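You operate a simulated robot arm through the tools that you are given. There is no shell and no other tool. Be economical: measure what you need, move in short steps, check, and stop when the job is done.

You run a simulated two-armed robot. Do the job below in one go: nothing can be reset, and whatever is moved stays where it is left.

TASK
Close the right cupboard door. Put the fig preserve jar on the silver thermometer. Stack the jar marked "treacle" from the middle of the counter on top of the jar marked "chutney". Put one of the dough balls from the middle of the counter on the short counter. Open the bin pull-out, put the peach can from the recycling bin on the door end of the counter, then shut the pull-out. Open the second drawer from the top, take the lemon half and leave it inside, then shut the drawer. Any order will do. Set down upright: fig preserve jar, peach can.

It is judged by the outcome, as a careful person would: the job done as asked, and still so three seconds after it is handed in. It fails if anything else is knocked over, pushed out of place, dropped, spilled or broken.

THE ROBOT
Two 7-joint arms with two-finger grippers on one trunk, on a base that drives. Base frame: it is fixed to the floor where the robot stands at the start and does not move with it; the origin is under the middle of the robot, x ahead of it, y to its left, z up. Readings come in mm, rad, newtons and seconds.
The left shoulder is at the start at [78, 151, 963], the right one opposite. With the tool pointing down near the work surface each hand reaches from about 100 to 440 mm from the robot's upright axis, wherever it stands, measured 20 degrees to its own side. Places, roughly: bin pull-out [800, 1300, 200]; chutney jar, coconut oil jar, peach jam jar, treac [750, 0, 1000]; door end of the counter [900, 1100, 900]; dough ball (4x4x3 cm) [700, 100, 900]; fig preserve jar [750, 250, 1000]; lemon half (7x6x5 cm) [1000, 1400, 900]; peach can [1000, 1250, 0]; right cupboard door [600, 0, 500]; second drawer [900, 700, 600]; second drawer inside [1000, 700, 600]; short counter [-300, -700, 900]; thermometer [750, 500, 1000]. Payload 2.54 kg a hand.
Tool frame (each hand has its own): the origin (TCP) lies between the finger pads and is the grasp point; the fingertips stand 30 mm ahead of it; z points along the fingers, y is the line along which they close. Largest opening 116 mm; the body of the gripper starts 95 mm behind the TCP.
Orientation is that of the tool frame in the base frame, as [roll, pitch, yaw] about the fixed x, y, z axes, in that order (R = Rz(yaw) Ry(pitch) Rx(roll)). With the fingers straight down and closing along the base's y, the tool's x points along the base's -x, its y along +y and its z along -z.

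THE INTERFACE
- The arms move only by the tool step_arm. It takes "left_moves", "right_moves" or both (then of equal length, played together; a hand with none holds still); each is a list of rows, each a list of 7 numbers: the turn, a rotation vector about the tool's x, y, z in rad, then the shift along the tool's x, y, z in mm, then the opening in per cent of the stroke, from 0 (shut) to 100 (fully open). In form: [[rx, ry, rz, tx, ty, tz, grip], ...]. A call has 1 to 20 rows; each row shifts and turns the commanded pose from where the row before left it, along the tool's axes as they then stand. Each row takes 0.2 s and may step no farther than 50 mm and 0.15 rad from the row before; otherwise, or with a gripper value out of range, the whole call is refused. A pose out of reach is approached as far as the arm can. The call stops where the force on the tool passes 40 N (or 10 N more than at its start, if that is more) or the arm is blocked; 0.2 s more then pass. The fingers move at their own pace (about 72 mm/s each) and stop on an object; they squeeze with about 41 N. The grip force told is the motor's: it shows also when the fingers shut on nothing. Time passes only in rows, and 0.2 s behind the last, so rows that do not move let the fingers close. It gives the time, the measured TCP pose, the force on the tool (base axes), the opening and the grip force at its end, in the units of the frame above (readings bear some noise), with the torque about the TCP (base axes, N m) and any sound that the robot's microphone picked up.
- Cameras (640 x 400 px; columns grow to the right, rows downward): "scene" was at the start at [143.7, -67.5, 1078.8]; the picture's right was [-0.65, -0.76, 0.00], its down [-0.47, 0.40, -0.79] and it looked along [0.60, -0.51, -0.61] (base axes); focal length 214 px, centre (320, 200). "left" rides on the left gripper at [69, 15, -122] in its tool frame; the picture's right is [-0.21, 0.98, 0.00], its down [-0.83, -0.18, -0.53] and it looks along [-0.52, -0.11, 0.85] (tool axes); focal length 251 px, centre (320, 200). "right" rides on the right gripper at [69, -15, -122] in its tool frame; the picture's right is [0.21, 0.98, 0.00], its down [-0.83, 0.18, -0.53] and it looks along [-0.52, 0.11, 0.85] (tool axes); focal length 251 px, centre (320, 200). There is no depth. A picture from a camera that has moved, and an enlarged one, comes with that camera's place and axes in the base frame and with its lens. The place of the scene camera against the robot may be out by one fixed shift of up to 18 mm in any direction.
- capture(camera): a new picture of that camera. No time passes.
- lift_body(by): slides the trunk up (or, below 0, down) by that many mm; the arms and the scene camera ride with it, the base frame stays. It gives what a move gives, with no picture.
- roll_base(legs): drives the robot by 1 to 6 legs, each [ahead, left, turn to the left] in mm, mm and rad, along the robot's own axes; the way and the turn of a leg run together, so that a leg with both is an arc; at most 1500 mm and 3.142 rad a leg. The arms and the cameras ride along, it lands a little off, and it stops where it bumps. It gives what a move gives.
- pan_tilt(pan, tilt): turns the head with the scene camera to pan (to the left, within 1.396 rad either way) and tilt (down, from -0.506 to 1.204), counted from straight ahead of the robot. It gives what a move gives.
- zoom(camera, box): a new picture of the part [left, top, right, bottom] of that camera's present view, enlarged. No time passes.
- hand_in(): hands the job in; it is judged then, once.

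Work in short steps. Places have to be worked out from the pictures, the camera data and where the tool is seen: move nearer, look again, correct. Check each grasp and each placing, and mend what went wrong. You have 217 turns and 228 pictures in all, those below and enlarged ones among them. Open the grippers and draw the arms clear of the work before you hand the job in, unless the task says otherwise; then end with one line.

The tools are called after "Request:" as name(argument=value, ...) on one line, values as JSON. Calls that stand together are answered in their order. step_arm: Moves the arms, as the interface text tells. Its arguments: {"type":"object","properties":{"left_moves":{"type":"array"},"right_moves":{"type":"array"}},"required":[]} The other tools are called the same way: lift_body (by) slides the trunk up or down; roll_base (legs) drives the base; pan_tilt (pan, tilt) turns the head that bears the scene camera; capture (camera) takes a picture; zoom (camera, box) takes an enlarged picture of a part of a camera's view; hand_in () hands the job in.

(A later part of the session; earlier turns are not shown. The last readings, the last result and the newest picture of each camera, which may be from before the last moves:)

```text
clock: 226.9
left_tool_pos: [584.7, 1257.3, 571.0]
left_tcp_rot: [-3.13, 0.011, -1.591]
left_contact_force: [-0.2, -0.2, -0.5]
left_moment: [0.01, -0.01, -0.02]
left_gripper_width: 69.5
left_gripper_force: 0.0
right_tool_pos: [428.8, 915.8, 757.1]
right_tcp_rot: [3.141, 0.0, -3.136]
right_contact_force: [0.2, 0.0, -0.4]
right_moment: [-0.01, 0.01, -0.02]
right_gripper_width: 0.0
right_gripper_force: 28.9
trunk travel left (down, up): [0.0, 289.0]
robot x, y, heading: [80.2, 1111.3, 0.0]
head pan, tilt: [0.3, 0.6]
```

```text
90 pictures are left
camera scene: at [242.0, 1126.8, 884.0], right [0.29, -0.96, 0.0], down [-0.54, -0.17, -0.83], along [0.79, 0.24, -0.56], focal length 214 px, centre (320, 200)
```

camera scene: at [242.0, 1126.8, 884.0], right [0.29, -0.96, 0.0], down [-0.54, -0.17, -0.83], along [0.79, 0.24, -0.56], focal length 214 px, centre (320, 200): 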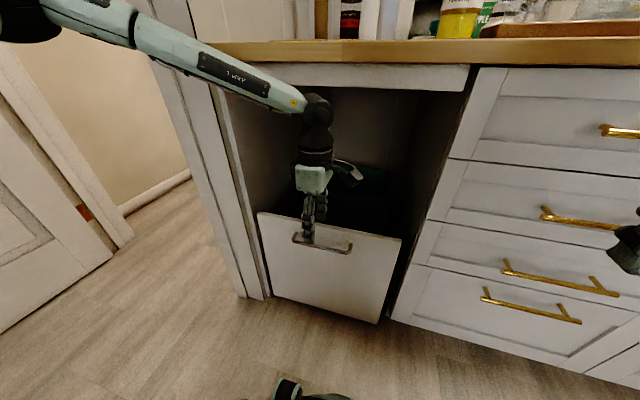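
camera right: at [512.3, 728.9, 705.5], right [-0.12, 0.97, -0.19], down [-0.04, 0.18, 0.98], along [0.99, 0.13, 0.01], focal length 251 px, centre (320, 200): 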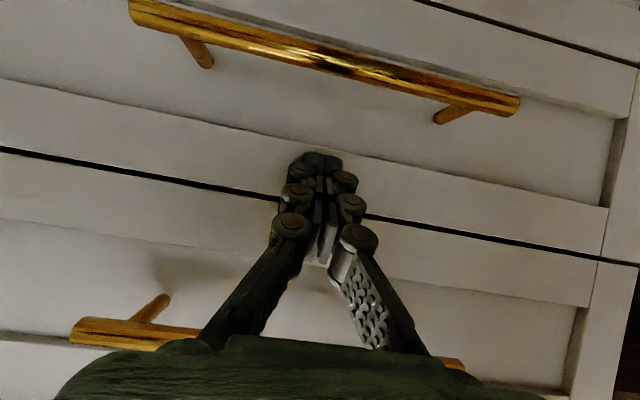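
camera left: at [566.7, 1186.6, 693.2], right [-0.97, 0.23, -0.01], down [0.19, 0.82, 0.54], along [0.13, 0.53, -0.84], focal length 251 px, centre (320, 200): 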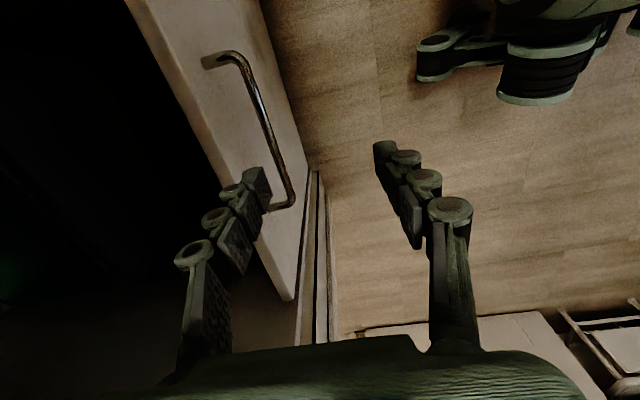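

Handle bar triangulates to x≈640, z≈437, y 1186–1343, panel face x≈671. I set a 34 mm opening, move to x≈636 and lower until tips are just above the bar.

Request:
step_arm(left_moves=[[0, 0, 0, 0, -25, 0, 29], [0, 0, 0, -5, -26, 20, 29], [0, 0, 0, 0, 0, 40, 29], [0, 0, 0, 0, 0, 25, 29], [0, 0, 0, 0, 0, 0, 29]])

Request:
capture(camera="left")

Request:
zoom(camera="scene", box=[240, 140, 400, 280])

```text
clock: 228.1
left_tool_pos: [632.6, 1267.7, 488.2]
left_tcp_rot: [-3.132, 0.01, -1.591]
left_contact_force: [1.0, -0.2, 0.1]
left_moment: [0.0, 0.03, 0.04]
left_gripper_width: 33.6
left_gripper_force: 0.0
left hand out of reach, approached as far as the arm can: row 4
right_tool_pos: [429.2, 915.9, 755.7]
right_tcp_rot: [3.142, 0.001, -3.136]
right_contact_force: [-0.4, 0.0, 0.0]
right_moment: [0.0, 0.01, -0.05]
right_gripper_width: 0.1
right_gripper_force: 28.4
trunk travel left (down, up): [0.0, 289.0]
robot x, y, heading: [78.1, 1112.5, 0.002]
head pan, tilt: [0.3, 0.6]
```

```text
89 pictures are left
camera left: at [613.4, 1197.6, 611.5], right [-0.97, 0.23, -0.01], down [0.19, 0.82, 0.54], along [0.13, 0.53, -0.84], focal length 251 px, centre (320, 200)
```

left: 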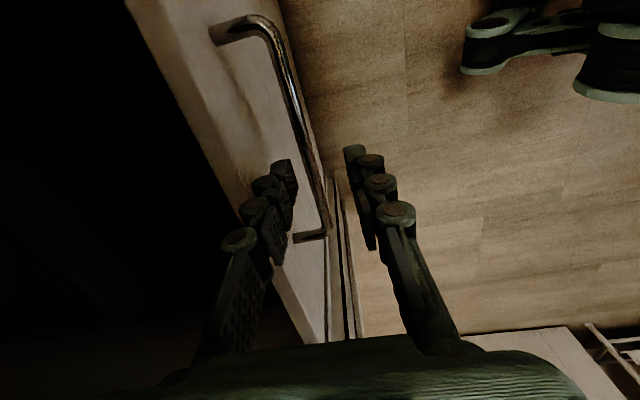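

```text
2.86 times, centred on (320, 210) of scene
camera zoom: at [242.0, 1126.8, 884.0], right [0.29, -0.96, 0.0], down [-0.54, -0.17, -0.83], along [0.79, 0.24, -0.56], focal length 613 px, centre (320, 171)
```

zoom: 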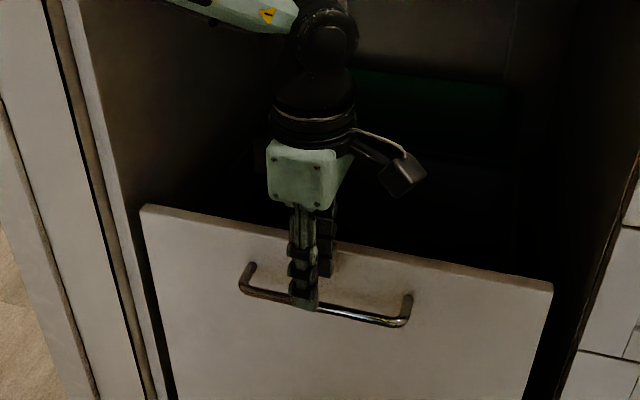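

Reach limit; I pull the hand back 100 mm relative to the base and drive the base 100 mm closer.

Request:
step_arm(left_moves=[[0, 0, 0, 0, 5, -25, 29], [0, 0, 0, 0, 35, 0, 29], [0, 0, 0, 0, 35, 0, 29], [0, 0, 0, 0, 35, 0, 29], [0, 0, 0, 0, 35, 0, 29]])

Request:
roll_base(legs=[[140, 0, 0]])

Request:
capture(camera="left")

```text
clock: 229.3
left_tool_pos: [487.5, 1270.0, 512.4]
left_tcp_rot: [-3.132, 0.011, -1.588]
left_contact_force: [-0.4, -0.1, -0.4]
left_moment: [0.01, 0.0, -0.02]
left_gripper_width: 33.2
left_gripper_force: 0.0
right_tool_pos: [428.6, 916.0, 755.1]
right_tcp_rot: [-3.141, 0.003, -3.136]
right_contact_force: [0.8, -0.1, 0.1]
right_moment: [0.02, -0.01, -0.02]
right_gripper_width: 0.1
right_gripper_force: 28.3
trunk travel left (down, up): [0.0, 289.0]
robot x, y, heading: [78.4, 1113.0, -0.003]
head pan, tilt: [0.3, 0.6]
```

```text
clock: 230.7
left_tool_pos: [626.9, 1271.3, 513.1]
left_tcp_rot: [-3.13, 0.01, -1.589]
left_contact_force: [0.0, -0.6, 0.5]
left_moment: [0.04, -0.02, -0.02]
left_gripper_width: 33.7
left_gripper_force: 0.1
right_tool_pos: [568.0, 915.4, 755.9]
right_tcp_rot: [-3.141, 0.0, -3.137]
right_contact_force: [0.1, 1.1, 0.4]
right_moment: [-0.02, 0.02, 0.02]
right_gripper_width: 0.0
right_gripper_force: 28.8
trunk travel left (down, up): [0.0, 289.0]
robot x, y, heading: [217.9, 1112.5, 0.0]
head pan, tilt: [0.3, 0.6]
```

```text
87 pictures are left
camera left: at [608.3, 1200.9, 635.7], right [-0.97, 0.23, -0.01], down [0.19, 0.82, 0.54], along [0.13, 0.53, -0.84], focal length 251 px, centre (320, 200)
```

left: 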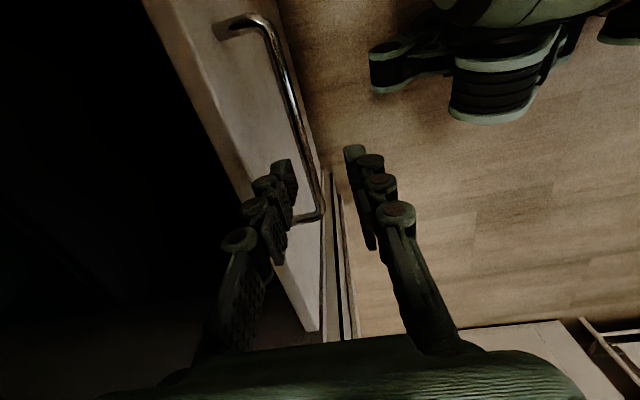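

Bar confirmed at x≈640. I shift +9 mm and lower over it.

Request:
step_arm(left_moves=[[0, 0, 0, 0, -9, 10, 29], [0, 0, 0, 0, 0, 20, 29], [0, 0, 0, 0, 0, 15, 29], [0, 0, 0, 0, 0, 12, 29], [0, 0, 0, 0, 0, 10, 29], [0, 0, 0, 0, 0, 0, 29]])

Request:
capture(camera="left")

```text
clock: 232.1
left_tool_pos: [636.0, 1273.1, 445.8]
left_tcp_rot: [-3.132, 0.009, -1.587]
left_contact_force: [-0.9, -0.2, 0.7]
left_moment: [0.0, 0.02, 0.02]
left_gripper_width: 33.5
left_gripper_force: 0.0
right_tool_pos: [567.0, 916.6, 755.9]
right_tcp_rot: [3.14, -0.001, -3.135]
right_contact_force: [-0.1, -0.1, 0.5]
right_moment: [0.01, -0.01, -0.02]
right_gripper_width: 0.0
right_gripper_force: 28.8
trunk travel left (down, up): [0.0, 289.0]
robot x, y, heading: [217.7, 1112.4, -0.003]
head pan, tilt: [0.3, 0.6]
```

```text
86 pictures are left
camera left: at [617.5, 1202.6, 568.1], right [-0.97, 0.23, -0.01], down [0.19, 0.82, 0.54], along [0.13, 0.53, -0.84], focal length 251 px, centre (320, 200)
```

left: 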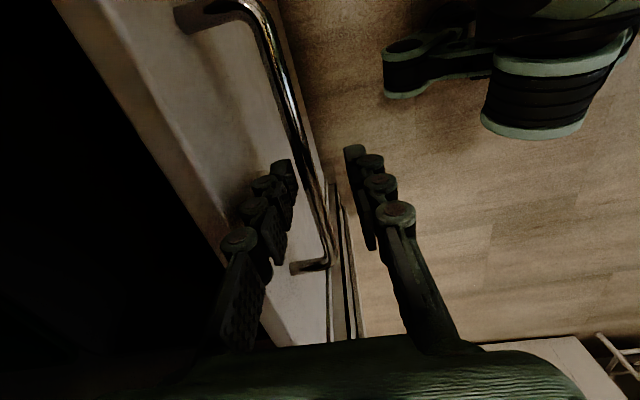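

The bar runs between the fingers. I close on it.

Request:
step_arm(left_moves=[[0, 0, 0, 0, 0, 2, 0], [0, 0, 0, 0, 0, 0, 0], [0, 0, 0, 0, 0, 0, 0], [0, 0, 0, 0, 0, 0, 0]])

Request:
roll_base(legs=[[-100, 0, 0]])

Request:
capture(camera="left")

```text
clock: 233.1
left_tool_pos: [634.8, 1272.5, 444.4]
left_tcp_rot: [-3.131, 0.01, -1.587]
left_contact_force: [3.7, 2.4, 6.6]
left_moment: [0.07, -0.09, 0.73]
left_gripper_width: 10.3
left_gripper_force: 36.8
right_tool_pos: [568.2, 917.0, 756.7]
right_tcp_rot: [3.141, 0.001, -3.136]
right_contact_force: [-0.3, 0.9, -0.5]
right_moment: [0.01, 0.0, 0.0]
right_gripper_width: 0.0
right_gripper_force: 28.8
trunk travel left (down, up): [0.0, 289.0]
robot x, y, heading: [218.9, 1111.7, 0.001]
head pan, tilt: [0.3, 0.6]
```

```text
clock: 234.2
left_tool_pos: [535.8, 1271.1, 444.7]
left_tcp_rot: [-3.13, 0.01, -1.589]
left_contact_force: [-0.3, -4.2, 8.8]
left_moment: [0.09, -0.01, 0.79]
left_gripper_width: 10.1
left_gripper_force: 36.8
right_tool_pos: [468.5, 915.4, 756.7]
right_tcp_rot: [-3.141, 0.001, -3.135]
right_contact_force: [-0.9, -0.6, -0.4]
right_moment: [0.01, 0.03, -0.03]
right_gripper_width: 0.0
right_gripper_force: 28.2
trunk travel left (down, up): [0.0, 289.0]
robot x, y, heading: [119.4, 1114.9, 0.003]
head pan, tilt: [0.3, 0.6]
```

```text
85 pictures are left
camera left: at [518.4, 1201.9, 566.8], right [-0.97, 0.23, -0.01], down [0.19, 0.82, 0.54], along [0.13, 0.53, -0.84], focal length 251 px, centre (320, 200)
```

left: 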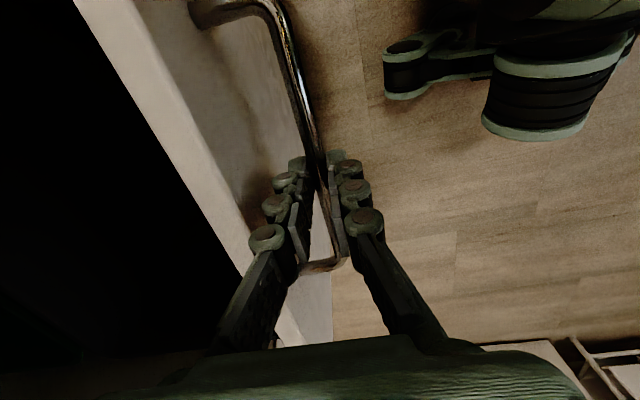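

Handle gripped and the pull-out moves. I pull further, in two legs.

Request:
roll_base(legs=[[-140, 0, 0]])

Request:
roll_base(legs=[[-110, 0, 0]])

Request:
pan_tilt(pan=0.35, tilt=0.7)

Request:
capture(camera="scene")

```text
clock: 235.6
left_tool_pos: [395.4, 1271.3, 444.6]
left_tcp_rot: [-3.131, 0.006, -1.59]
left_contact_force: [1.2, -10.2, 1.0]
left_moment: [-0.19, 0.05, 0.76]
left_gripper_width: 10.1
left_gripper_force: 37.8
right_tool_pos: [329.4, 915.8, 755.9]
right_tcp_rot: [-3.142, -0.001, -3.135]
right_contact_force: [-0.5, 0.0, -0.3]
right_moment: [0.0, 0.03, 0.0]
right_gripper_width: 0.2
right_gripper_force: 28.2
trunk travel left (down, up): [0.0, 289.0]
robot x, y, heading: [-20.3, 1111.8, 0.0]
head pan, tilt: [0.3, 0.6]
```

```text
clock: 236.8
left_tool_pos: [285.3, 1270.9, 444.5]
left_tcp_rot: [-3.129, 0.007, -1.588]
left_contact_force: [1.2, -0.5, -0.5]
left_moment: [-0.05, -0.02, 0.8]
left_gripper_width: 10.2
left_gripper_force: 37.3
right_tool_pos: [217.1, 916.6, 756.9]
right_tcp_rot: [3.141, 0.0, -3.136]
right_contact_force: [0.4, 0.1, -0.7]
right_moment: [0.04, -0.02, 0.0]
right_gripper_width: 0.0
right_gripper_force: 28.4
trunk travel left (down, up): [0.0, 289.0]
robot x, y, heading: [-131.6, 1113.0, 0.002]
head pan, tilt: [0.3, 0.6]
```

```text
clock: 237.4
left_tool_pos: [284.6, 1271.1, 444.3]
left_tcp_rot: [-3.13, 0.007, -1.588]
left_contact_force: [0.4, -0.3, 0.2]
left_moment: [0.01, 0.0, 0.78]
left_gripper_width: 10.2
left_gripper_force: 37.8
right_tool_pos: [216.4, 915.3, 755.8]
right_tcp_rot: [-3.141, 0.0, -3.136]
right_contact_force: [0.9, -0.2, -0.1]
right_moment: [-0.02, 0.03, -0.02]
right_gripper_width: 0.0
right_gripper_force: 29.2
trunk travel left (down, up): [0.0, 289.0]
robot x, y, heading: [-129.9, 1112.1, -0.001]
head pan, tilt: [0.351, 0.7]
```

```text
84 pictures are left
camera scene: at [25.1, 1129.6, 875.4], right [0.34, -0.94, 0.0], down [-0.6, -0.22, -0.77], along [0.72, 0.26, -0.64], focal length 214 px, centre (320, 200)
```

scene: 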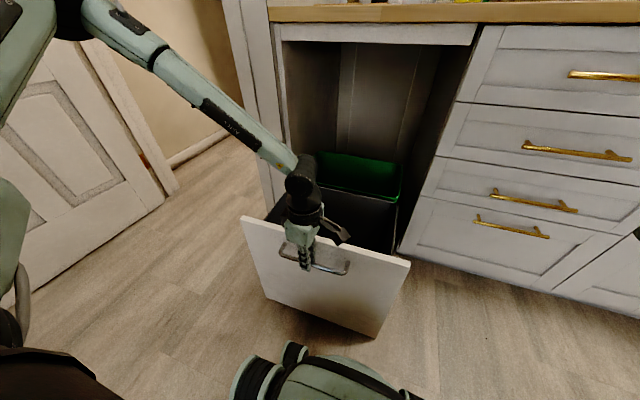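

Pull-out is open ~350 mm; the green bin still sits toward the back. I pull some more, gently.

Request:
roll_base(legs=[[-60, 0, 0]])

Request:
roll_base(legs=[[-50, 0, 0]])

Request:
capture(camera="scene")

```text
clock: 238.4
left_tool_pos: [226.2, 1270.7, 443.9]
left_tcp_rot: [-3.128, 0.006, -1.588]
left_contact_force: [-0.4, -6.9, -1.6]
left_moment: [-0.04, 0.03, 0.81]
left_gripper_width: 10.2
left_gripper_force: 37.4
right_tool_pos: [157.9, 917.0, 756.3]
right_tcp_rot: [-3.141, -0.001, -3.136]
right_contact_force: [-0.8, -0.6, -1.0]
right_moment: [-0.01, -0.03, 0.02]
right_gripper_width: 0.0
right_gripper_force: 28.6
trunk travel left (down, up): [0.0, 289.0]
robot x, y, heading: [-195.6, 1113.2, 0.001]
head pan, tilt: [0.351, 0.7]
```

```text
clock: 239.3
left_tool_pos: [174.4, 1270.4, 444.4]
left_tcp_rot: [-3.129, 0.006, -1.587]
left_contact_force: [-1.2, -6.8, -2.6]
left_moment: [-0.07, -0.01, 0.77]
left_gripper_width: 10.1
left_gripper_force: 37.1
right_tool_pos: [108.9, 916.5, 755.9]
right_tcp_rot: [-3.14, 0.001, -3.134]
right_contact_force: [-0.2, 0.2, -0.2]
right_moment: [-0.01, 0.0, 0.03]
right_gripper_width: 0.0
right_gripper_force: 28.6
trunk travel left (down, up): [0.0, 289.0]
robot x, y, heading: [-243.4, 1112.0, -0.001]
head pan, tilt: [0.351, 0.7]
```

```text
83 pictures are left
camera scene: at [-83.8, 1129.6, 875.3], right [0.34, -0.94, 0.0], down [-0.6, -0.22, -0.76], along [0.72, 0.26, -0.64], focal length 214 px, centre (320, 200)
```

scene: 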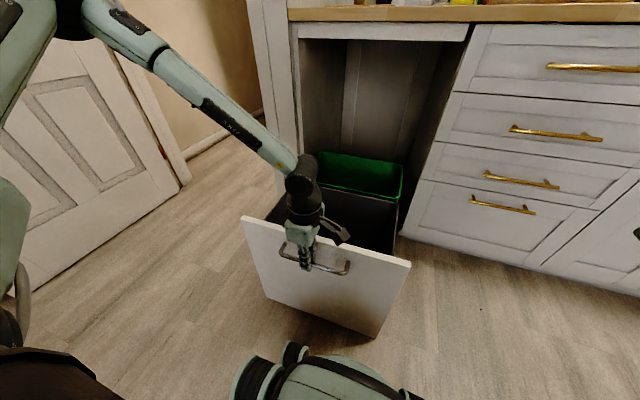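

Open ≈460 mm. I release the handle, lift the hand straight up, and raise the trunk for a view into the bins.

Request:
step_arm(left_moves=[[0, 0, 0, 0, 0, 0, 20], [0, 0, 0, 0, 0, 0, 30], [0, 0, 0, 0, 0, 0, 30], [0, 0, 0, 0, 0, -20, 30], [0, 0, 0, 0, 0, -40, 30], [0, 0, 0, 0, 0, -45, 30], [0, 0, 0, 0, 0, -45, 30]])

Request:
lift_body(by=289)

Request:
pan_tilt(pan=0.3, tilt=0.8)

Request:
capture(camera="scene")

Request:
capture(camera="left")

```text
clock: 240.9
left_tool_pos: [175.5, 1267.3, 595.8]
left_tcp_rot: [-3.131, 0.004, -1.589]
left_contact_force: [0.6, 1.3, -0.8]
left_moment: [0.01, -0.01, -0.01]
left_gripper_width: 34.8
left_gripper_force: 0.0
right_tool_pos: [108.6, 915.3, 756.6]
right_tcp_rot: [-3.141, 0.0, -3.135]
right_contact_force: [0.8, 0.7, 0.3]
right_moment: [-0.02, 0.05, 0.0]
right_gripper_width: 0.1
right_gripper_force: 28.8
trunk travel left (down, up): [0.0, 289.0]
robot x, y, heading: [-239.5, 1111.9, -0.001]
head pan, tilt: [0.351, 0.7]
```

```text
clock: 243.8
left_tool_pos: [174.7, 1267.4, 883.8]
left_tcp_rot: [-3.129, 0.005, -1.589]
left_contact_force: [0.3, -0.2, 0.1]
left_moment: [0.01, 0.06, -0.01]
left_gripper_width: 34.8
left_gripper_force: 0.0
right_tool_pos: [107.8, 915.7, 1045.5]
right_tcp_rot: [-3.141, 0.0, -3.134]
right_contact_force: [0.2, 0.1, -0.5]
right_moment: [-0.01, 0.02, 0.04]
right_gripper_width: 0.1
right_gripper_force: 28.5
trunk travel left (down, up): [-289.0, 0.0]
robot x, y, heading: [-241.7, 1113.7, 0.002]
head pan, tilt: [0.351, 0.7]
```

```text
clock: 244.5
left_tool_pos: [174.5, 1267.5, 883.4]
left_tcp_rot: [-3.129, 0.005, -1.589]
left_contact_force: [-0.3, 0.2, -0.3]
left_moment: [0.01, 0.01, -0.01]
left_gripper_width: 34.7
left_gripper_force: 0.1
right_tool_pos: [108.1, 915.8, 1044.7]
right_tcp_rot: [-3.141, 0.001, -3.136]
right_contact_force: [0.1, 0.4, 0.5]
right_moment: [0.02, -0.01, 0.05]
right_gripper_width: 0.0
right_gripper_force: 28.8
trunk travel left (down, up): [-289.0, 0.0]
robot x, y, heading: [-239.7, 1113.4, 0.001]
head pan, tilt: [0.3, 0.799]
```

```text
82 pictures are left
camera scene: at [-86.6, 1124.3, 1156.1], right [0.3, -0.95, 0.0], down [-0.68, -0.21, -0.7], along [0.67, 0.21, -0.72], focal length 214 px, centre (320, 200)
```

scene: 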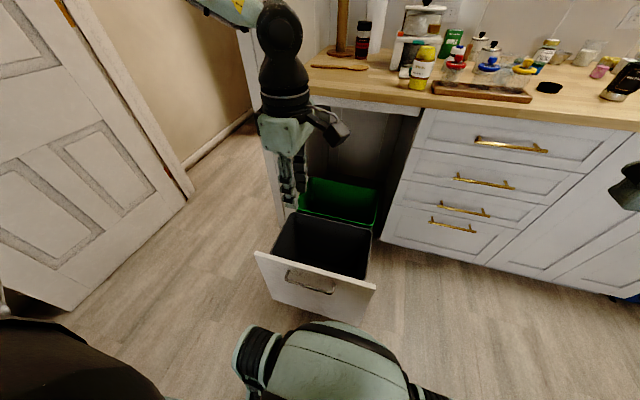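

```text
81 pictures are left
camera left: at [156.1, 1197.9, 1006.2], right [-0.97, 0.23, -0.01], down [0.19, 0.82, 0.54], along [0.13, 0.52, -0.84], focal length 251 px, centre (320, 200)
```

left: 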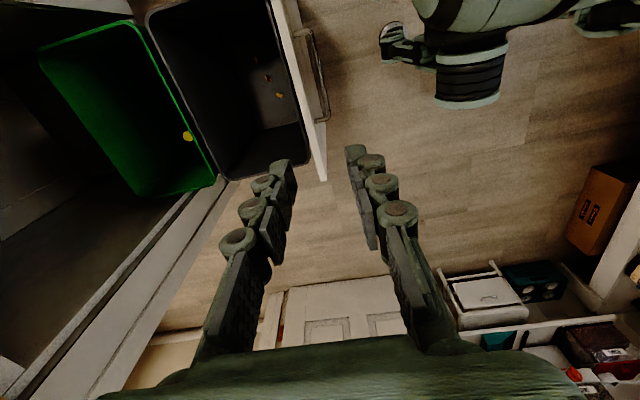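

Front black bin holds scraps; the green bin behind (x≈500–700, y≈1085–1445, rim z≈430) is the recycling bin. I zoom in to look for the can.

Request:
zoom(camera="left", box=[20, 0, 320, 200])

Request:
zoom(camera="scene", box=[260, 160, 400, 290])

```text
2.00 times, centred on (170, 100) of left
camera zoom: at [156.1, 1197.9, 1006.2], right [-0.97, 0.23, -0.01], down [0.19, 0.82, 0.54], along [0.13, 0.52, -0.84], focal length 503 px, centre (620, 400)
```

zoom: 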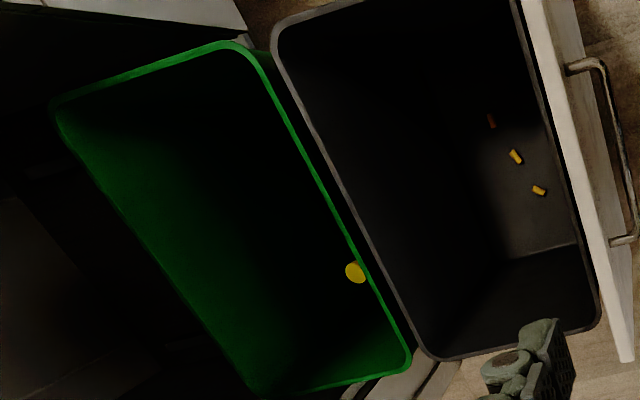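

```text
3.08 times, centred on (330, 225) of scene
camera zoom: at [-86.6, 1124.3, 1156.1], right [0.3, -0.95, 0.0], down [-0.68, -0.21, -0.7], along [0.67, 0.21, -0.72], focal length 660 px, centre (289, 123)
```

zoom: 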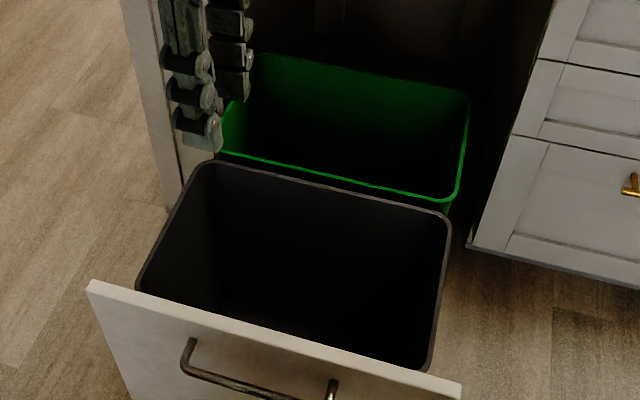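

The can's yellowish top shows in the green bin near its far (left) end, ≈(628,1367). Reaching over the front isn't feasible; there is open floor to the left of the pull-out. I restore the left hand and look to the left.

Request:
step_arm(left_moves=[[0, 0, 0.143, 0, 0, -10, 0], [0, 0, 0.143, 0, 0, -10, 0], [0, 0, 0.143, 0, 0, -10, 0], [0, 0, 0.143, 0, 0, -10, 0], [0, 0, 0.143, 0, 0, -10, 0], [0, 0, 0.143, 0, 0, -10, 0], [0, 0, 0.143, 0, 0, -10, 0], [0, 0, 0.143, 0, 0, -10, 0], [0, 0, 0.143, 0, 0, -10, 0], [0, 0, 0.143, 0, 0, -10, 0], [0, 0, 0.143, 0, 0, -10, 0]])

Request:
pan_tilt(pan=1.1, tilt=0.6)

Request:
capture(camera="scene")

```text
clock: 246.9
left_tool_pos: [172.7, 1266.4, 993.5]
left_tcp_rot: [3.136, 0.011, 3.122]
left_contact_force: [-0.8, 0.1, -0.2]
left_moment: [-0.02, -0.01, -0.02]
left_gripper_width: 0.1
left_gripper_force: 28.6
right_tool_pos: [107.6, 915.2, 1044.6]
right_tcp_rot: [-3.141, 0.0, -3.134]
right_contact_force: [-0.2, -0.4, 0.0]
right_moment: [0.03, -0.01, 0.04]
right_gripper_width: 0.0
right_gripper_force: 28.8
trunk travel left (down, up): [-289.0, 0.0]
robot x, y, heading: [-240.8, 1113.0, 0.001]
head pan, tilt: [0.3, 0.799]
```

```text
clock: 248.0
left_tool_pos: [173.0, 1267.6, 993.6]
left_tcp_rot: [3.135, 0.013, 3.122]
left_contact_force: [0.3, -1.3, -0.2]
left_moment: [-0.03, 0.01, 0.02]
left_gripper_width: 0.2
left_gripper_force: 28.8
right_tool_pos: [108.5, 916.4, 1044.6]
right_tcp_rot: [3.14, -0.001, -3.134]
right_contact_force: [-0.1, 0.1, -0.4]
right_moment: [-0.01, 0.0, 0.01]
right_gripper_width: 0.0
right_gripper_force: 28.4
trunk travel left (down, up): [-289.0, 0.0]
robot x, y, heading: [-238.5, 1116.2, -0.004]
head pan, tilt: [1.1, 0.6]
```

```text
78 pictures are left
camera scene: at [-123.5, 1179.1, 1173.0], right [0.89, -0.45, 0.0], down [-0.26, -0.5, -0.82], along [0.37, 0.73, -0.57], focal length 214 px, centre (320, 200)
```

scene: 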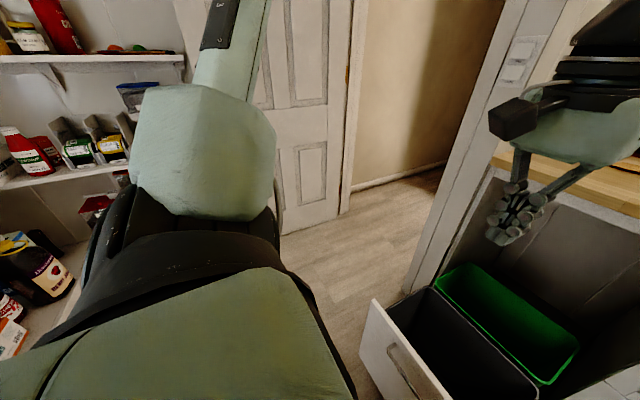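

Open floor on the left out to y≈2390. I back up, sidestep left and turn right to face the pull-out's side.

Request:
roll_base(legs=[[-120, 0, 0], [0, 480, 0], [0, 0, -1.57]])

Request:
pan_tilt(pan=0.6, tilt=0.6)

Request:
capture(camera="scene")

```text
clock: 258.0
left_tool_pos: [-227.7, 1166.6, 993.0]
left_tcp_rot: [3.136, 0.013, 1.499]
left_contact_force: [0.1, 0.0, 0.9]
left_moment: [0.02, -0.01, 0.0]
left_gripper_width: 0.1
left_gripper_force: 28.4
right_tool_pos: [-575.0, 1250.6, 1044.4]
right_tcp_rot: [-3.141, 0.0, 1.525]
right_contact_force: [-1.1, -0.3, -0.5]
right_moment: [-0.02, 0.0, 0.05]
right_gripper_width: 0.0
right_gripper_force: 29.3
trunk travel left (down, up): [-289.0, 0.0]
robot x, y, heading: [-360.6, 1586.6, -1.62]
head pan, tilt: [1.1, 0.6]
```

```text
clock: 258.9
left_tool_pos: [-228.0, 1166.1, 993.6]
left_tcp_rot: [3.139, 0.011, 1.498]
left_contact_force: [-1.0, -0.1, -0.8]
left_moment: [-0.02, 0.02, 0.02]
left_gripper_width: 0.0
left_gripper_force: 28.4
right_tool_pos: [-575.6, 1249.3, 1046.2]
right_tcp_rot: [-3.141, 0.0, 1.525]
right_contact_force: [0.2, -0.5, -0.1]
right_moment: [0.01, 0.0, 0.02]
right_gripper_width: 0.0
right_gripper_force: 28.3
trunk travel left (down, up): [-289.0, 0.0]
robot x, y, heading: [-361.2, 1586.8, -1.621]
head pan, tilt: [0.6, 0.6]
```

```text
77 pictures are left
camera scene: at [-308.7, 1433.4, 1173.0], right [-0.85, -0.52, 0.0], down [-0.3, 0.48, -0.83], along [0.43, -0.7, -0.56], focal length 214 px, centre (320, 200)
```

scene: 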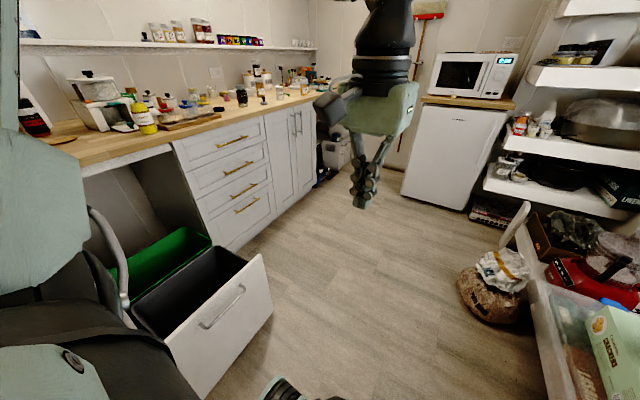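

Clear way. I straighten the heading, move to the left side of the pull-out and look in.

Request:
roll_base(legs=[[0, 0, 0.05], [-170, 0, 0], [0, 610, 0]])

Request:
pan_tilt(pan=0.5, tilt=1.0)

Request:
capture(camera="scene")

Request:
capture(camera="left")

```text
clock: 265.8
left_tool_pos: [326.5, 1339.2, 995.7]
left_tcp_rot: [3.106, 0.012, 1.524]
left_contact_force: [-0.1, 0.4, -0.3]
left_moment: [0.03, 0.01, -0.02]
left_gripper_width: 0.0
left_gripper_force: 28.6
right_tool_pos: [-21.2, 1410.8, 1043.4]
right_tcp_rot: [3.127, 0.002, 1.56]
right_contact_force: [0.7, 0.8, -0.4]
right_moment: [0.03, -0.02, 0.0]
right_gripper_width: 0.0
right_gripper_force: 28.5
trunk travel left (down, up): [-289.0, 0.0]
robot x, y, heading: [191.2, 1755.3, -1.588]
head pan, tilt: [0.6, 0.6]
stopped in leg 3: the robot was blocked; the commanded pose is now the measured one
```

```text
clock: 266.7
left_tool_pos: [328.1, 1338.7, 996.3]
left_tcp_rot: [3.103, 0.012, 1.527]
left_contact_force: [0.0, -0.5, -0.5]
left_moment: [0.03, 0.01, 0.04]
left_gripper_width: 0.0
left_gripper_force: 28.7
right_tool_pos: [-20.6, 1409.6, 1041.5]
right_tcp_rot: [3.125, 0.002, 1.563]
right_contact_force: [0.1, -0.3, -0.1]
right_moment: [0.01, 0.01, -0.03]
right_gripper_width: 0.0
right_gripper_force: 28.1
trunk travel left (down, up): [-289.0, 0.0]
robot x, y, heading: [188.3, 1755.7, -1.586]
head pan, tilt: [0.499, 1.0]
```

```text
76 pictures are left
camera scene: at [220.6, 1614.8, 1141.7], right [-0.88, -0.47, -0.01], down [-0.38, 0.74, -0.55], along [0.27, -0.48, -0.84], focal length 214 px, centre (320, 200)
```

scene: 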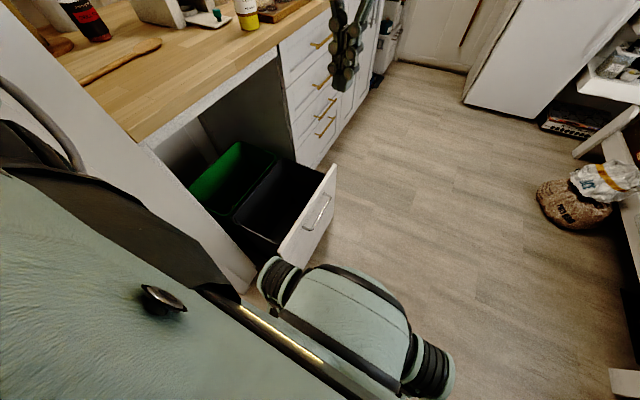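

```text
75 pictures are left
camera left: at [340.9, 1409.2, 1119.1], right [0.97, -0.26, 0.04], down [-0.24, -0.81, 0.54], along [-0.1, -0.53, -0.84], focal length 251 px, centre (320, 200)
```

left: 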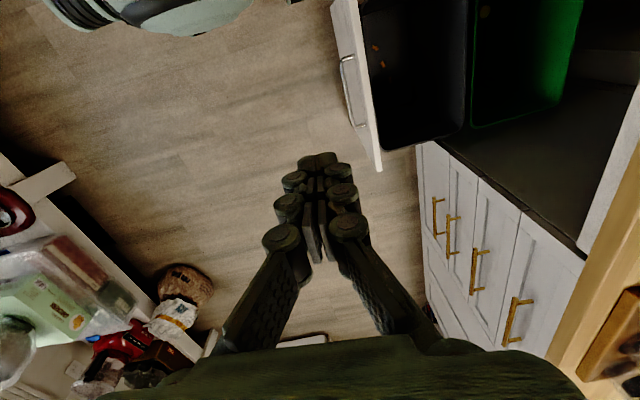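

The left elbow seems to touch the jamb. I back away from it and turn to face +x, so the right arm can reach over the bins instead.

Request:
roll_base(legs=[[0, -70, 0], [-40, 0, 0], [0, 0, 1.2]])

Request:
pan_tilt(pan=-0.5, tilt=0.9)

Request:
capture(camera="scene")

Request:
capture(camera="right")

```text
clock: 271.6
left_tool_pos: [565.0, 1779.1, 993.5]
left_tcp_rot: [3.127, 0.01, 2.723]
left_contact_force: [-0.5, 0.4, 0.6]
left_moment: [0.02, 0.02, 0.01]
left_gripper_width: 0.2
left_gripper_force: 28.7
right_tool_pos: [372.1, 1480.1, 1045.6]
right_tcp_rot: [3.141, 0.0, 2.757]
right_contact_force: [-0.4, 0.9, 0.4]
right_moment: [-0.01, -0.02, 0.01]
right_gripper_width: 0.0
right_gripper_force: 28.3
trunk travel left (down, up): [-289.0, 0.0]
robot x, y, heading: [126.1, 1795.6, -0.393]
head pan, tilt: [0.499, 1.0]
```

```text
clock: 272.9
left_tool_pos: [566.3, 1779.9, 991.9]
left_tcp_rot: [3.125, 0.009, 2.725]
left_contact_force: [0.2, -0.5, -0.6]
left_moment: [0.0, -0.03, 0.0]
left_gripper_width: 0.2
left_gripper_force: 28.5
right_tool_pos: [372.1, 1481.2, 1044.5]
right_tcp_rot: [3.141, 0.0, 2.755]
right_contact_force: [0.2, 0.6, -0.2]
right_moment: [-0.01, 0.01, 0.03]
right_gripper_width: 0.1
right_gripper_force: 28.7
trunk travel left (down, up): [-289.0, 0.0]
robot x, y, heading: [123.0, 1793.1, -0.392]
head pan, tilt: [-0.499, 0.901]
```

```text
74 pictures are left
camera scene: at [244.0, 1699.6, 1148.2], right [-0.78, -0.63, 0.0], down [-0.49, 0.61, -0.62], along [0.39, -0.48, -0.78], focal length 214 px, centre (320, 200)
```

scene: 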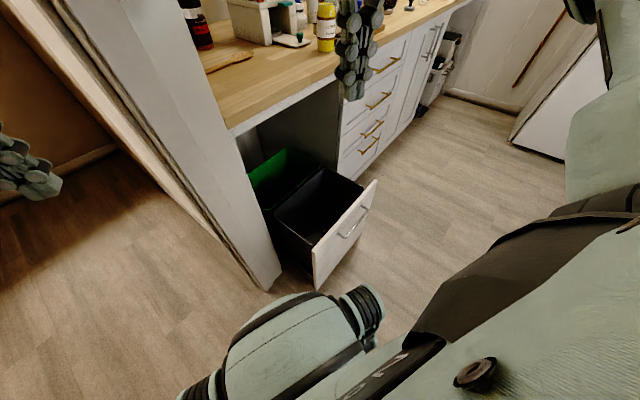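

```text
73 pictures are left
camera right: at [302.7, 1493.6, 1165.4], right [0.17, 0.99, 0.0], down [0.83, -0.14, 0.53], along [0.53, -0.09, -0.85], focal length 251 px, centre (320, 200)
```

right: 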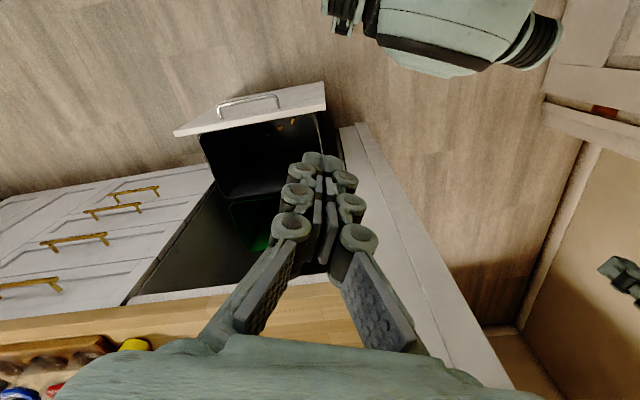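

I tuck the left arm back, then move to ≈(360,1745) heading −0.61 so the green bin falls in front of the right arm.

Request:
step_arm(left_moves=[[0, 0, 0, 30, 25, 0, 0], [0, 0, 0, 30, 25, 0, 0], [0, 0, 0, 30, 25, 0, 0], [0, 0, 0, 30, 20, 0, 0], [0, 0, 0, 30, 20, 0, 0]])

Request:
roll_base(legs=[[225, 45, 0], [0, 0, -0.22]])

Request:
capture(camera="right")

Request:
capture(camera="scene")

```text
clock: 274.1
left_tool_pos: [475.3, 1943.8, 994.1]
left_tcp_rot: [3.126, 0.01, 2.724]
left_contact_force: [0.5, 0.3, -0.3]
left_moment: [-0.02, -0.02, -0.02]
left_gripper_width: 0.0
left_gripper_force: 28.7
right_tool_pos: [372.4, 1482.9, 1046.0]
right_tcp_rot: [-3.14, 0.0, 2.755]
right_contact_force: [0.1, 0.4, 0.3]
right_moment: [-0.01, 0.01, 0.02]
right_gripper_width: 0.2
right_gripper_force: 28.4
trunk travel left (down, up): [-289.0, 0.0]
robot x, y, heading: [124.1, 1796.2, -0.391]
head pan, tilt: [-0.499, 0.901]
```

```text
clock: 275.9
left_tool_pos: [694.7, 1900.2, 994.2]
left_tcp_rot: [3.126, 0.011, 2.723]
left_contact_force: [1.1, 0.2, 0.2]
left_moment: [0.0, 0.02, 0.01]
left_gripper_width: 0.1
left_gripper_force: 29.5
right_tool_pos: [590.3, 1436.5, 1044.1]
right_tcp_rot: [-3.141, -0.001, 2.752]
right_contact_force: [-0.5, -0.1, 0.7]
right_moment: [0.0, 0.01, 0.03]
right_gripper_width: 0.0
right_gripper_force: 28.5
trunk travel left (down, up): [-289.0, 0.0]
robot x, y, heading: [342.9, 1751.1, -0.398]
head pan, tilt: [-0.499, 0.901]
stopped in leg 1: the robot was blocked; the commanded pose is now the measured one
```

```text
72 pictures are left
camera right: at [521.2, 1450.3, 1165.2], right [0.17, 0.98, 0.0], down [0.83, -0.15, 0.53], along [0.53, -0.09, -0.85], focal length 251 px, centre (320, 200)
```

right: 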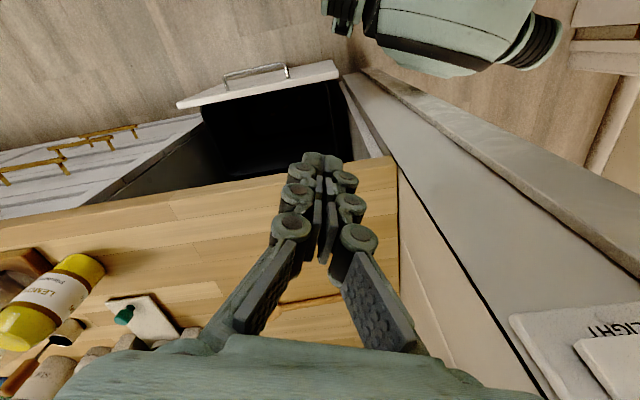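

```text
71 pictures are left
camera scene: at [462.8, 1656.3, 1148.3], right [-0.78, -0.63, 0.0], down [-0.49, 0.61, -0.62], along [0.39, -0.48, -0.78], focal length 214 px, centre (320, 200)
```

scene: 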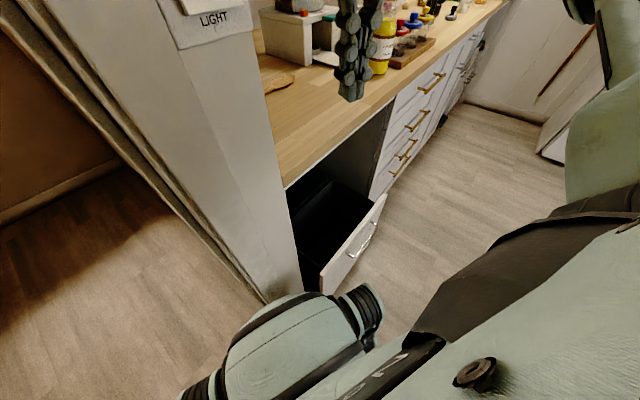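

The base swept the panel and pushed the pull-out most of the way back in (panel now x≈595). I step the base away from it (+y) and turn further right, then re-open it from this side by its handle.

Request:
roll_base(legs=[[-21, 53, 0], [0, 0, -0.42]])

Request:
pan_tilt(pan=-0.2, tilt=0.9)

Request:
capture(camera="scene")

Request:
capture(camera="right")

```text
clock: 278.4
left_tool_pos: [724.3, 1800.7, 993.9]
left_tcp_rot: [3.124, 0.012, 2.303]
left_contact_force: [0.5, -0.1, -0.6]
left_moment: [0.0, 0.02, 0.0]
left_gripper_width: 0.3
left_gripper_force: 28.5
right_tool_pos: [442.4, 1420.3, 1044.0]
right_tcp_rot: [-3.14, -0.001, 2.335]
right_contact_force: [-0.3, 0.1, 0.2]
right_moment: [0.0, 0.02, -0.02]
right_gripper_width: 0.0
right_gripper_force: 28.9
trunk travel left (down, up): [-289.0, 0.0]
robot x, y, heading: [344.9, 1807.9, -0.804]
head pan, tilt: [-0.499, 0.901]
```

```text
clock: 279.2
left_tool_pos: [724.4, 1800.6, 994.5]
left_tcp_rot: [3.127, 0.013, 2.304]
left_contact_force: [0.6, -0.1, 0.2]
left_moment: [0.0, -0.02, -0.01]
left_gripper_width: 0.0
left_gripper_force: 28.7
right_tool_pos: [442.0, 1420.1, 1044.2]
right_tcp_rot: [-3.14, 0.0, 2.335]
right_contact_force: [-0.1, -0.7, -0.4]
right_moment: [-0.01, 0.0, 0.0]
right_gripper_width: 0.2
right_gripper_force: 28.6
trunk travel left (down, up): [-289.0, 0.0]
robot x, y, heading: [343.1, 1805.6, -0.817]
head pan, tilt: [-0.201, 0.901]
```

```text
70 pictures are left
camera scene: at [440.9, 1684.6, 1148.2], right [-0.85, -0.53, 0.0], down [-0.41, 0.67, -0.62], along [0.33, -0.53, -0.78], focal length 214 px, centre (320, 200)
```

scene: 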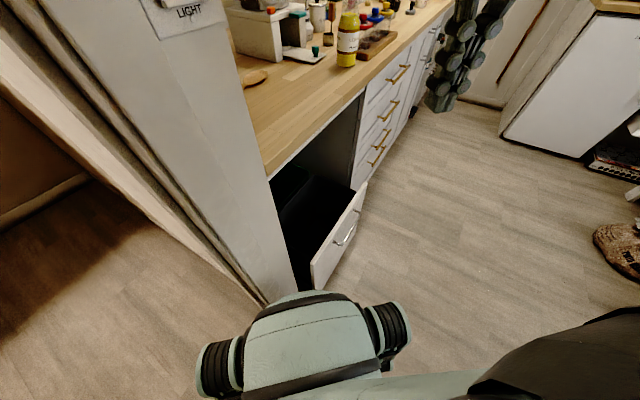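

```text
69 pictures are left
camera right: at [384.3, 1461.0, 1165.1], right [0.56, 0.83, 0.0], down [0.7, -0.47, 0.53], along [0.44, -0.3, -0.85], focal length 251 px, centre (320, 200)
```

right: 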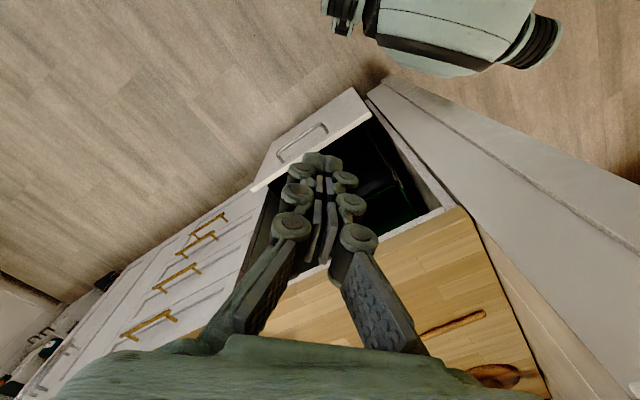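

From here the handle is too far. I go round to the front-left: move −x, turn to heading 0, then sidestep to ≈(150,1420), where the right hand can take the handle.

Request:
roll_base(legs=[[-135, -143, 0], [0, 0, 0.81], [0, -385, 0]])

Request:
lift_body(by=-289)

Request:
step_arm(right_moves=[[0, 0, 0.143, 0, 0, 0, 0], [0, 0, 0.143, 0, 0, 0, 0], [0, 0, 0.143, 0, 0, 0, 0], [0, 0, 0.143, 0, 0, 0, 0], [0, 0, 0.143, 0, 0, 0, 0], [0, 0, 0.143, 0, 0, 0, 0], [0, 0, 0.143, 0, 0, 0, 0], [0, 0, 0.143, 0, 0, 0, 0], [0, 0, 0.143, 0, 0, 0, 0], [0, 0, 0.143, 0, 0, 0, 15], [0, 0, 0.143, 0, 0, 0, 29]])

Request:
capture(camera="right")

```text
clock: 287.1
left_tool_pos: [415.9, 1700.1, 994.1]
left_tcp_rot: [3.126, 0.011, 3.109]
left_contact_force: [0.4, 0.0, 0.6]
left_moment: [0.0, 0.02, 0.0]
left_gripper_width: 0.0
left_gripper_force: 28.5
right_tool_pos: [491.7, 1231.8, 1044.8]
right_tcp_rot: [-3.14, -0.001, 3.139]
right_contact_force: [0.3, 0.3, 0.7]
right_moment: [-0.01, 0.03, -0.01]
right_gripper_width: 0.0
right_gripper_force: 28.7
trunk travel left (down, up): [-289.0, 0.0]
robot x, y, heading: [143.9, 1431.7, -0.011]
head pan, tilt: [-0.201, 0.901]
```

```text
clock: 290.1
left_tool_pos: [413.8, 1701.2, 706.0]
left_tcp_rot: [3.125, 0.012, 3.108]
left_contact_force: [-0.1, 0.1, -0.3]
left_moment: [0.0, 0.01, -0.02]
left_gripper_width: 0.0
left_gripper_force: 28.1
right_tool_pos: [492.9, 1231.7, 755.6]
right_tcp_rot: [-3.138, 0.0, 3.138]
right_contact_force: [-0.1, 1.0, 0.2]
right_moment: [-0.02, 0.02, -0.02]
right_gripper_width: 0.0
right_gripper_force: 28.4
trunk travel left (down, up): [0.0, 289.0]
robot x, y, heading: [145.1, 1429.2, -0.007]
head pan, tilt: [-0.201, 0.901]
```

```text
clock: 292.4
left_tool_pos: [414.7, 1700.0, 704.3]
left_tcp_rot: [3.126, 0.012, 3.109]
left_contact_force: [-0.5, -0.5, -0.1]
left_moment: [0.02, 0.01, -0.03]
left_gripper_width: 0.0
left_gripper_force: 28.6
right_tool_pos: [492.8, 1232.6, 755.0]
right_tcp_rot: [3.141, 0.003, 1.565]
right_contact_force: [-0.9, 0.7, 0.6]
right_moment: [-0.02, 0.02, 0.02]
right_gripper_width: 33.6
right_gripper_force: 0.1
trunk travel left (down, up): [0.0, 289.0]
robot x, y, heading: [145.7, 1431.3, -0.008]
head pan, tilt: [-0.201, 0.901]
```

```text
68 pictures are left
camera right: at [478.9, 1302.2, 875.6], right [0.98, 0.21, 0.0], down [0.18, -0.83, 0.53], along [0.11, -0.52, -0.85], focal length 251 px, centre (320, 200)
```

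right: 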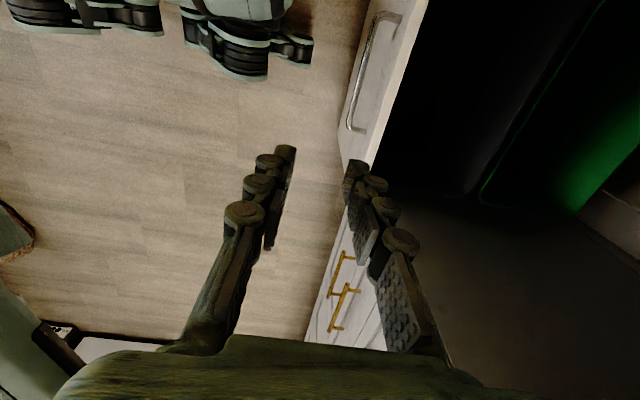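

Bar at x≈553, y 1194–1347. I move above it and lower to z≈510.

Request:
step_arm(right_moves=[[0, 0, 0, 15, 28, 0, 29], [0, 0, 0, 15, 28, 20, 29], [0, 0, 0, 0, 0, 45, 29], [0, 0, 0, 0, 0, 45, 29], [0, 0, 0, 0, 0, 45, 29], [0, 0, 0, 0, 0, 45, 29], [0, 0, 0, 0, 0, 45, 29], [0, 0, 0, 0, 0, 0, 29]])

Request:
capture(camera="right")

```text
clock: 294.2
left_tool_pos: [414.5, 1700.0, 704.5]
left_tcp_rot: [3.125, 0.011, 3.107]
left_contact_force: [0.1, 0.4, 0.3]
left_moment: [-0.01, 0.01, -0.02]
left_gripper_width: 0.0
left_gripper_force: 28.6
right_tool_pos: [549.5, 1260.2, 508.7]
right_tcp_rot: [3.141, 0.003, 1.566]
right_contact_force: [-0.3, -0.4, 0.4]
right_moment: [-0.01, 0.03, 0.01]
right_gripper_width: 33.5
right_gripper_force: 0.0
trunk travel left (down, up): [0.0, 289.0]
robot x, y, heading: [143.6, 1429.6, -0.008]
head pan, tilt: [-0.201, 0.901]
```

```text
67 pictures are left
camera right: at [535.6, 1331.1, 629.3], right [0.98, 0.21, 0.0], down [0.18, -0.83, 0.53], along [0.11, -0.52, -0.85], focal length 251 px, centre (320, 200)
```

right: 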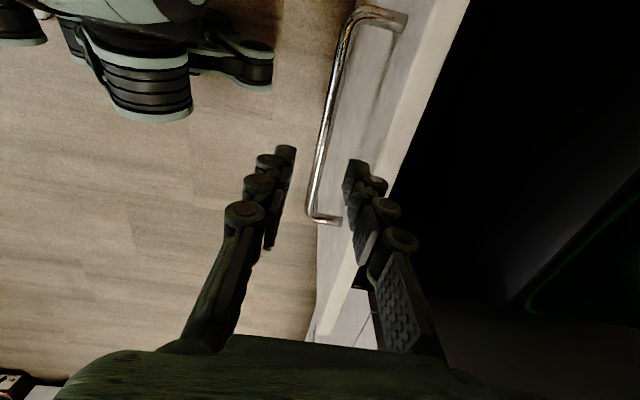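

Aligned (bar x≈552). Lowering and closing.

Request:
step_arm(right_moves=[[0, 0, 0, 0, -1, 20, 29], [0, 0, 0, 0, 0, 20, 29], [0, 0, 0, 0, 0, 15, 29], [0, 0, 0, 0, 0, 9, 29], [0, 0, 0, 0, 0, 0, 0], [0, 0, 0, 0, 0, 0, 0], [0, 0, 0, 0, 0, 0, 0]])

Request:
roll_base(legs=[[-150, 0, 0], [-200, 0, 0]])

Request:
capture(camera="right")

```text
clock: 295.9
left_tool_pos: [414.7, 1699.9, 704.9]
left_tcp_rot: [3.127, 0.01, 3.108]
left_contact_force: [-0.6, 0.3, 0.2]
left_moment: [0.02, 0.03, 0.01]
left_gripper_width: 0.3
left_gripper_force: 28.5
right_tool_pos: [546.0, 1262.4, 445.8]
right_tcp_rot: [-3.14, 0.001, 1.568]
right_contact_force: [-1.8, -1.4, -2.7]
right_moment: [-0.41, 0.04, 0.3]
right_gripper_width: 10.0
right_gripper_force: 37.9
trunk travel left (down, up): [0.0, 289.0]
robot x, y, heading: [141.2, 1432.6, -0.008]
head pan, tilt: [-0.201, 0.901]
```

```text
clock: 298.4
left_tool_pos: [69.0, 1702.5, 706.3]
left_tcp_rot: [3.124, 0.01, 3.109]
left_contact_force: [0.1, 0.7, -0.1]
left_moment: [-0.01, 0.02, -0.01]
left_gripper_width: 0.1
left_gripper_force: 28.2
right_tool_pos: [200.9, 1262.4, 446.3]
right_tcp_rot: [-3.138, 0.008, 1.564]
right_contact_force: [1.5, -29.4, -4.6]
right_moment: [-0.78, -0.02, 0.41]
right_gripper_width: 10.5
right_gripper_force: 37.4
trunk travel left (down, up): [0.0, 289.0]
robot x, y, heading: [-203.8, 1434.2, -0.007]
head pan, tilt: [-0.201, 0.901]
```

```text
66 pictures are left
camera right: at [186.9, 1333.6, 565.9], right [0.98, 0.21, 0.0], down [0.18, -0.82, 0.54], along [0.11, -0.53, -0.84], focal length 251 px, centre (320, 200)
```

right: 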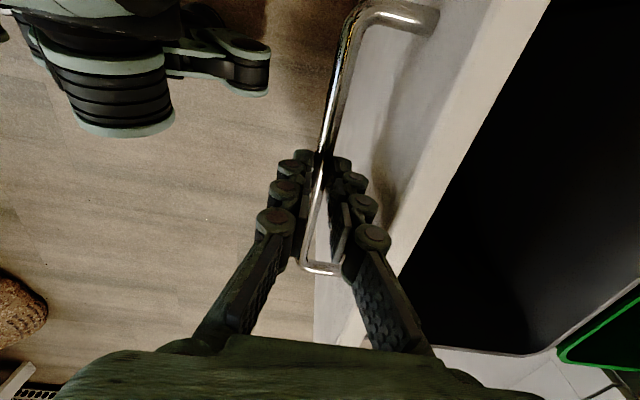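

Re-opened to bar x≈205. I pull further to find its full extension.

Request:
roll_base(legs=[[-50, 0, 0]])

Request:
roll_base(legs=[[-50, 0, 0]])

```text
clock: 299.3
left_tool_pos: [19.0, 1702.2, 704.2]
left_tcp_rot: [3.125, 0.01, 3.107]
left_contact_force: [-0.3, 0.5, 0.8]
left_moment: [-0.02, 0.02, 0.0]
left_gripper_width: 0.1
left_gripper_force: 28.1
right_tool_pos: [151.4, 1262.7, 445.8]
right_tcp_rot: [-3.139, 0.011, 1.564]
right_contact_force: [-1.6, -9.8, -1.8]
right_moment: [-0.15, 0.04, 0.36]
right_gripper_width: 10.1
right_gripper_force: 37.5
trunk travel left (down, up): [0.0, 289.0]
robot x, y, heading: [-249.6, 1435.9, -0.009]
head pan, tilt: [-0.201, 0.901]
```

```text
clock: 300.3
left_tool_pos: [-27.0, 1704.3, 705.6]
left_tcp_rot: [3.122, 0.009, 3.108]
left_contact_force: [0.3, -0.7, -0.5]
left_moment: [-0.02, -0.01, 0.03]
left_gripper_width: 0.0
left_gripper_force: 28.2
right_tool_pos: [112.1, 1263.0, 446.4]
right_tcp_rot: [3.125, 0.012, 1.557]
right_contact_force: [1.7, -1.0, -5.1]
right_moment: [0.32, -0.02, 0.61]
right_gripper_width: 9.9
right_gripper_force: 37.5
trunk travel left (down, up): [0.0, 289.0]
robot x, y, heading: [-295.1, 1432.9, -0.007]
head pan, tilt: [-0.201, 0.901]
stopped in leg 1: the force on the tool passed its limit at 58 N (the readings are from after the stop); the commanded pose is now the measured one
```

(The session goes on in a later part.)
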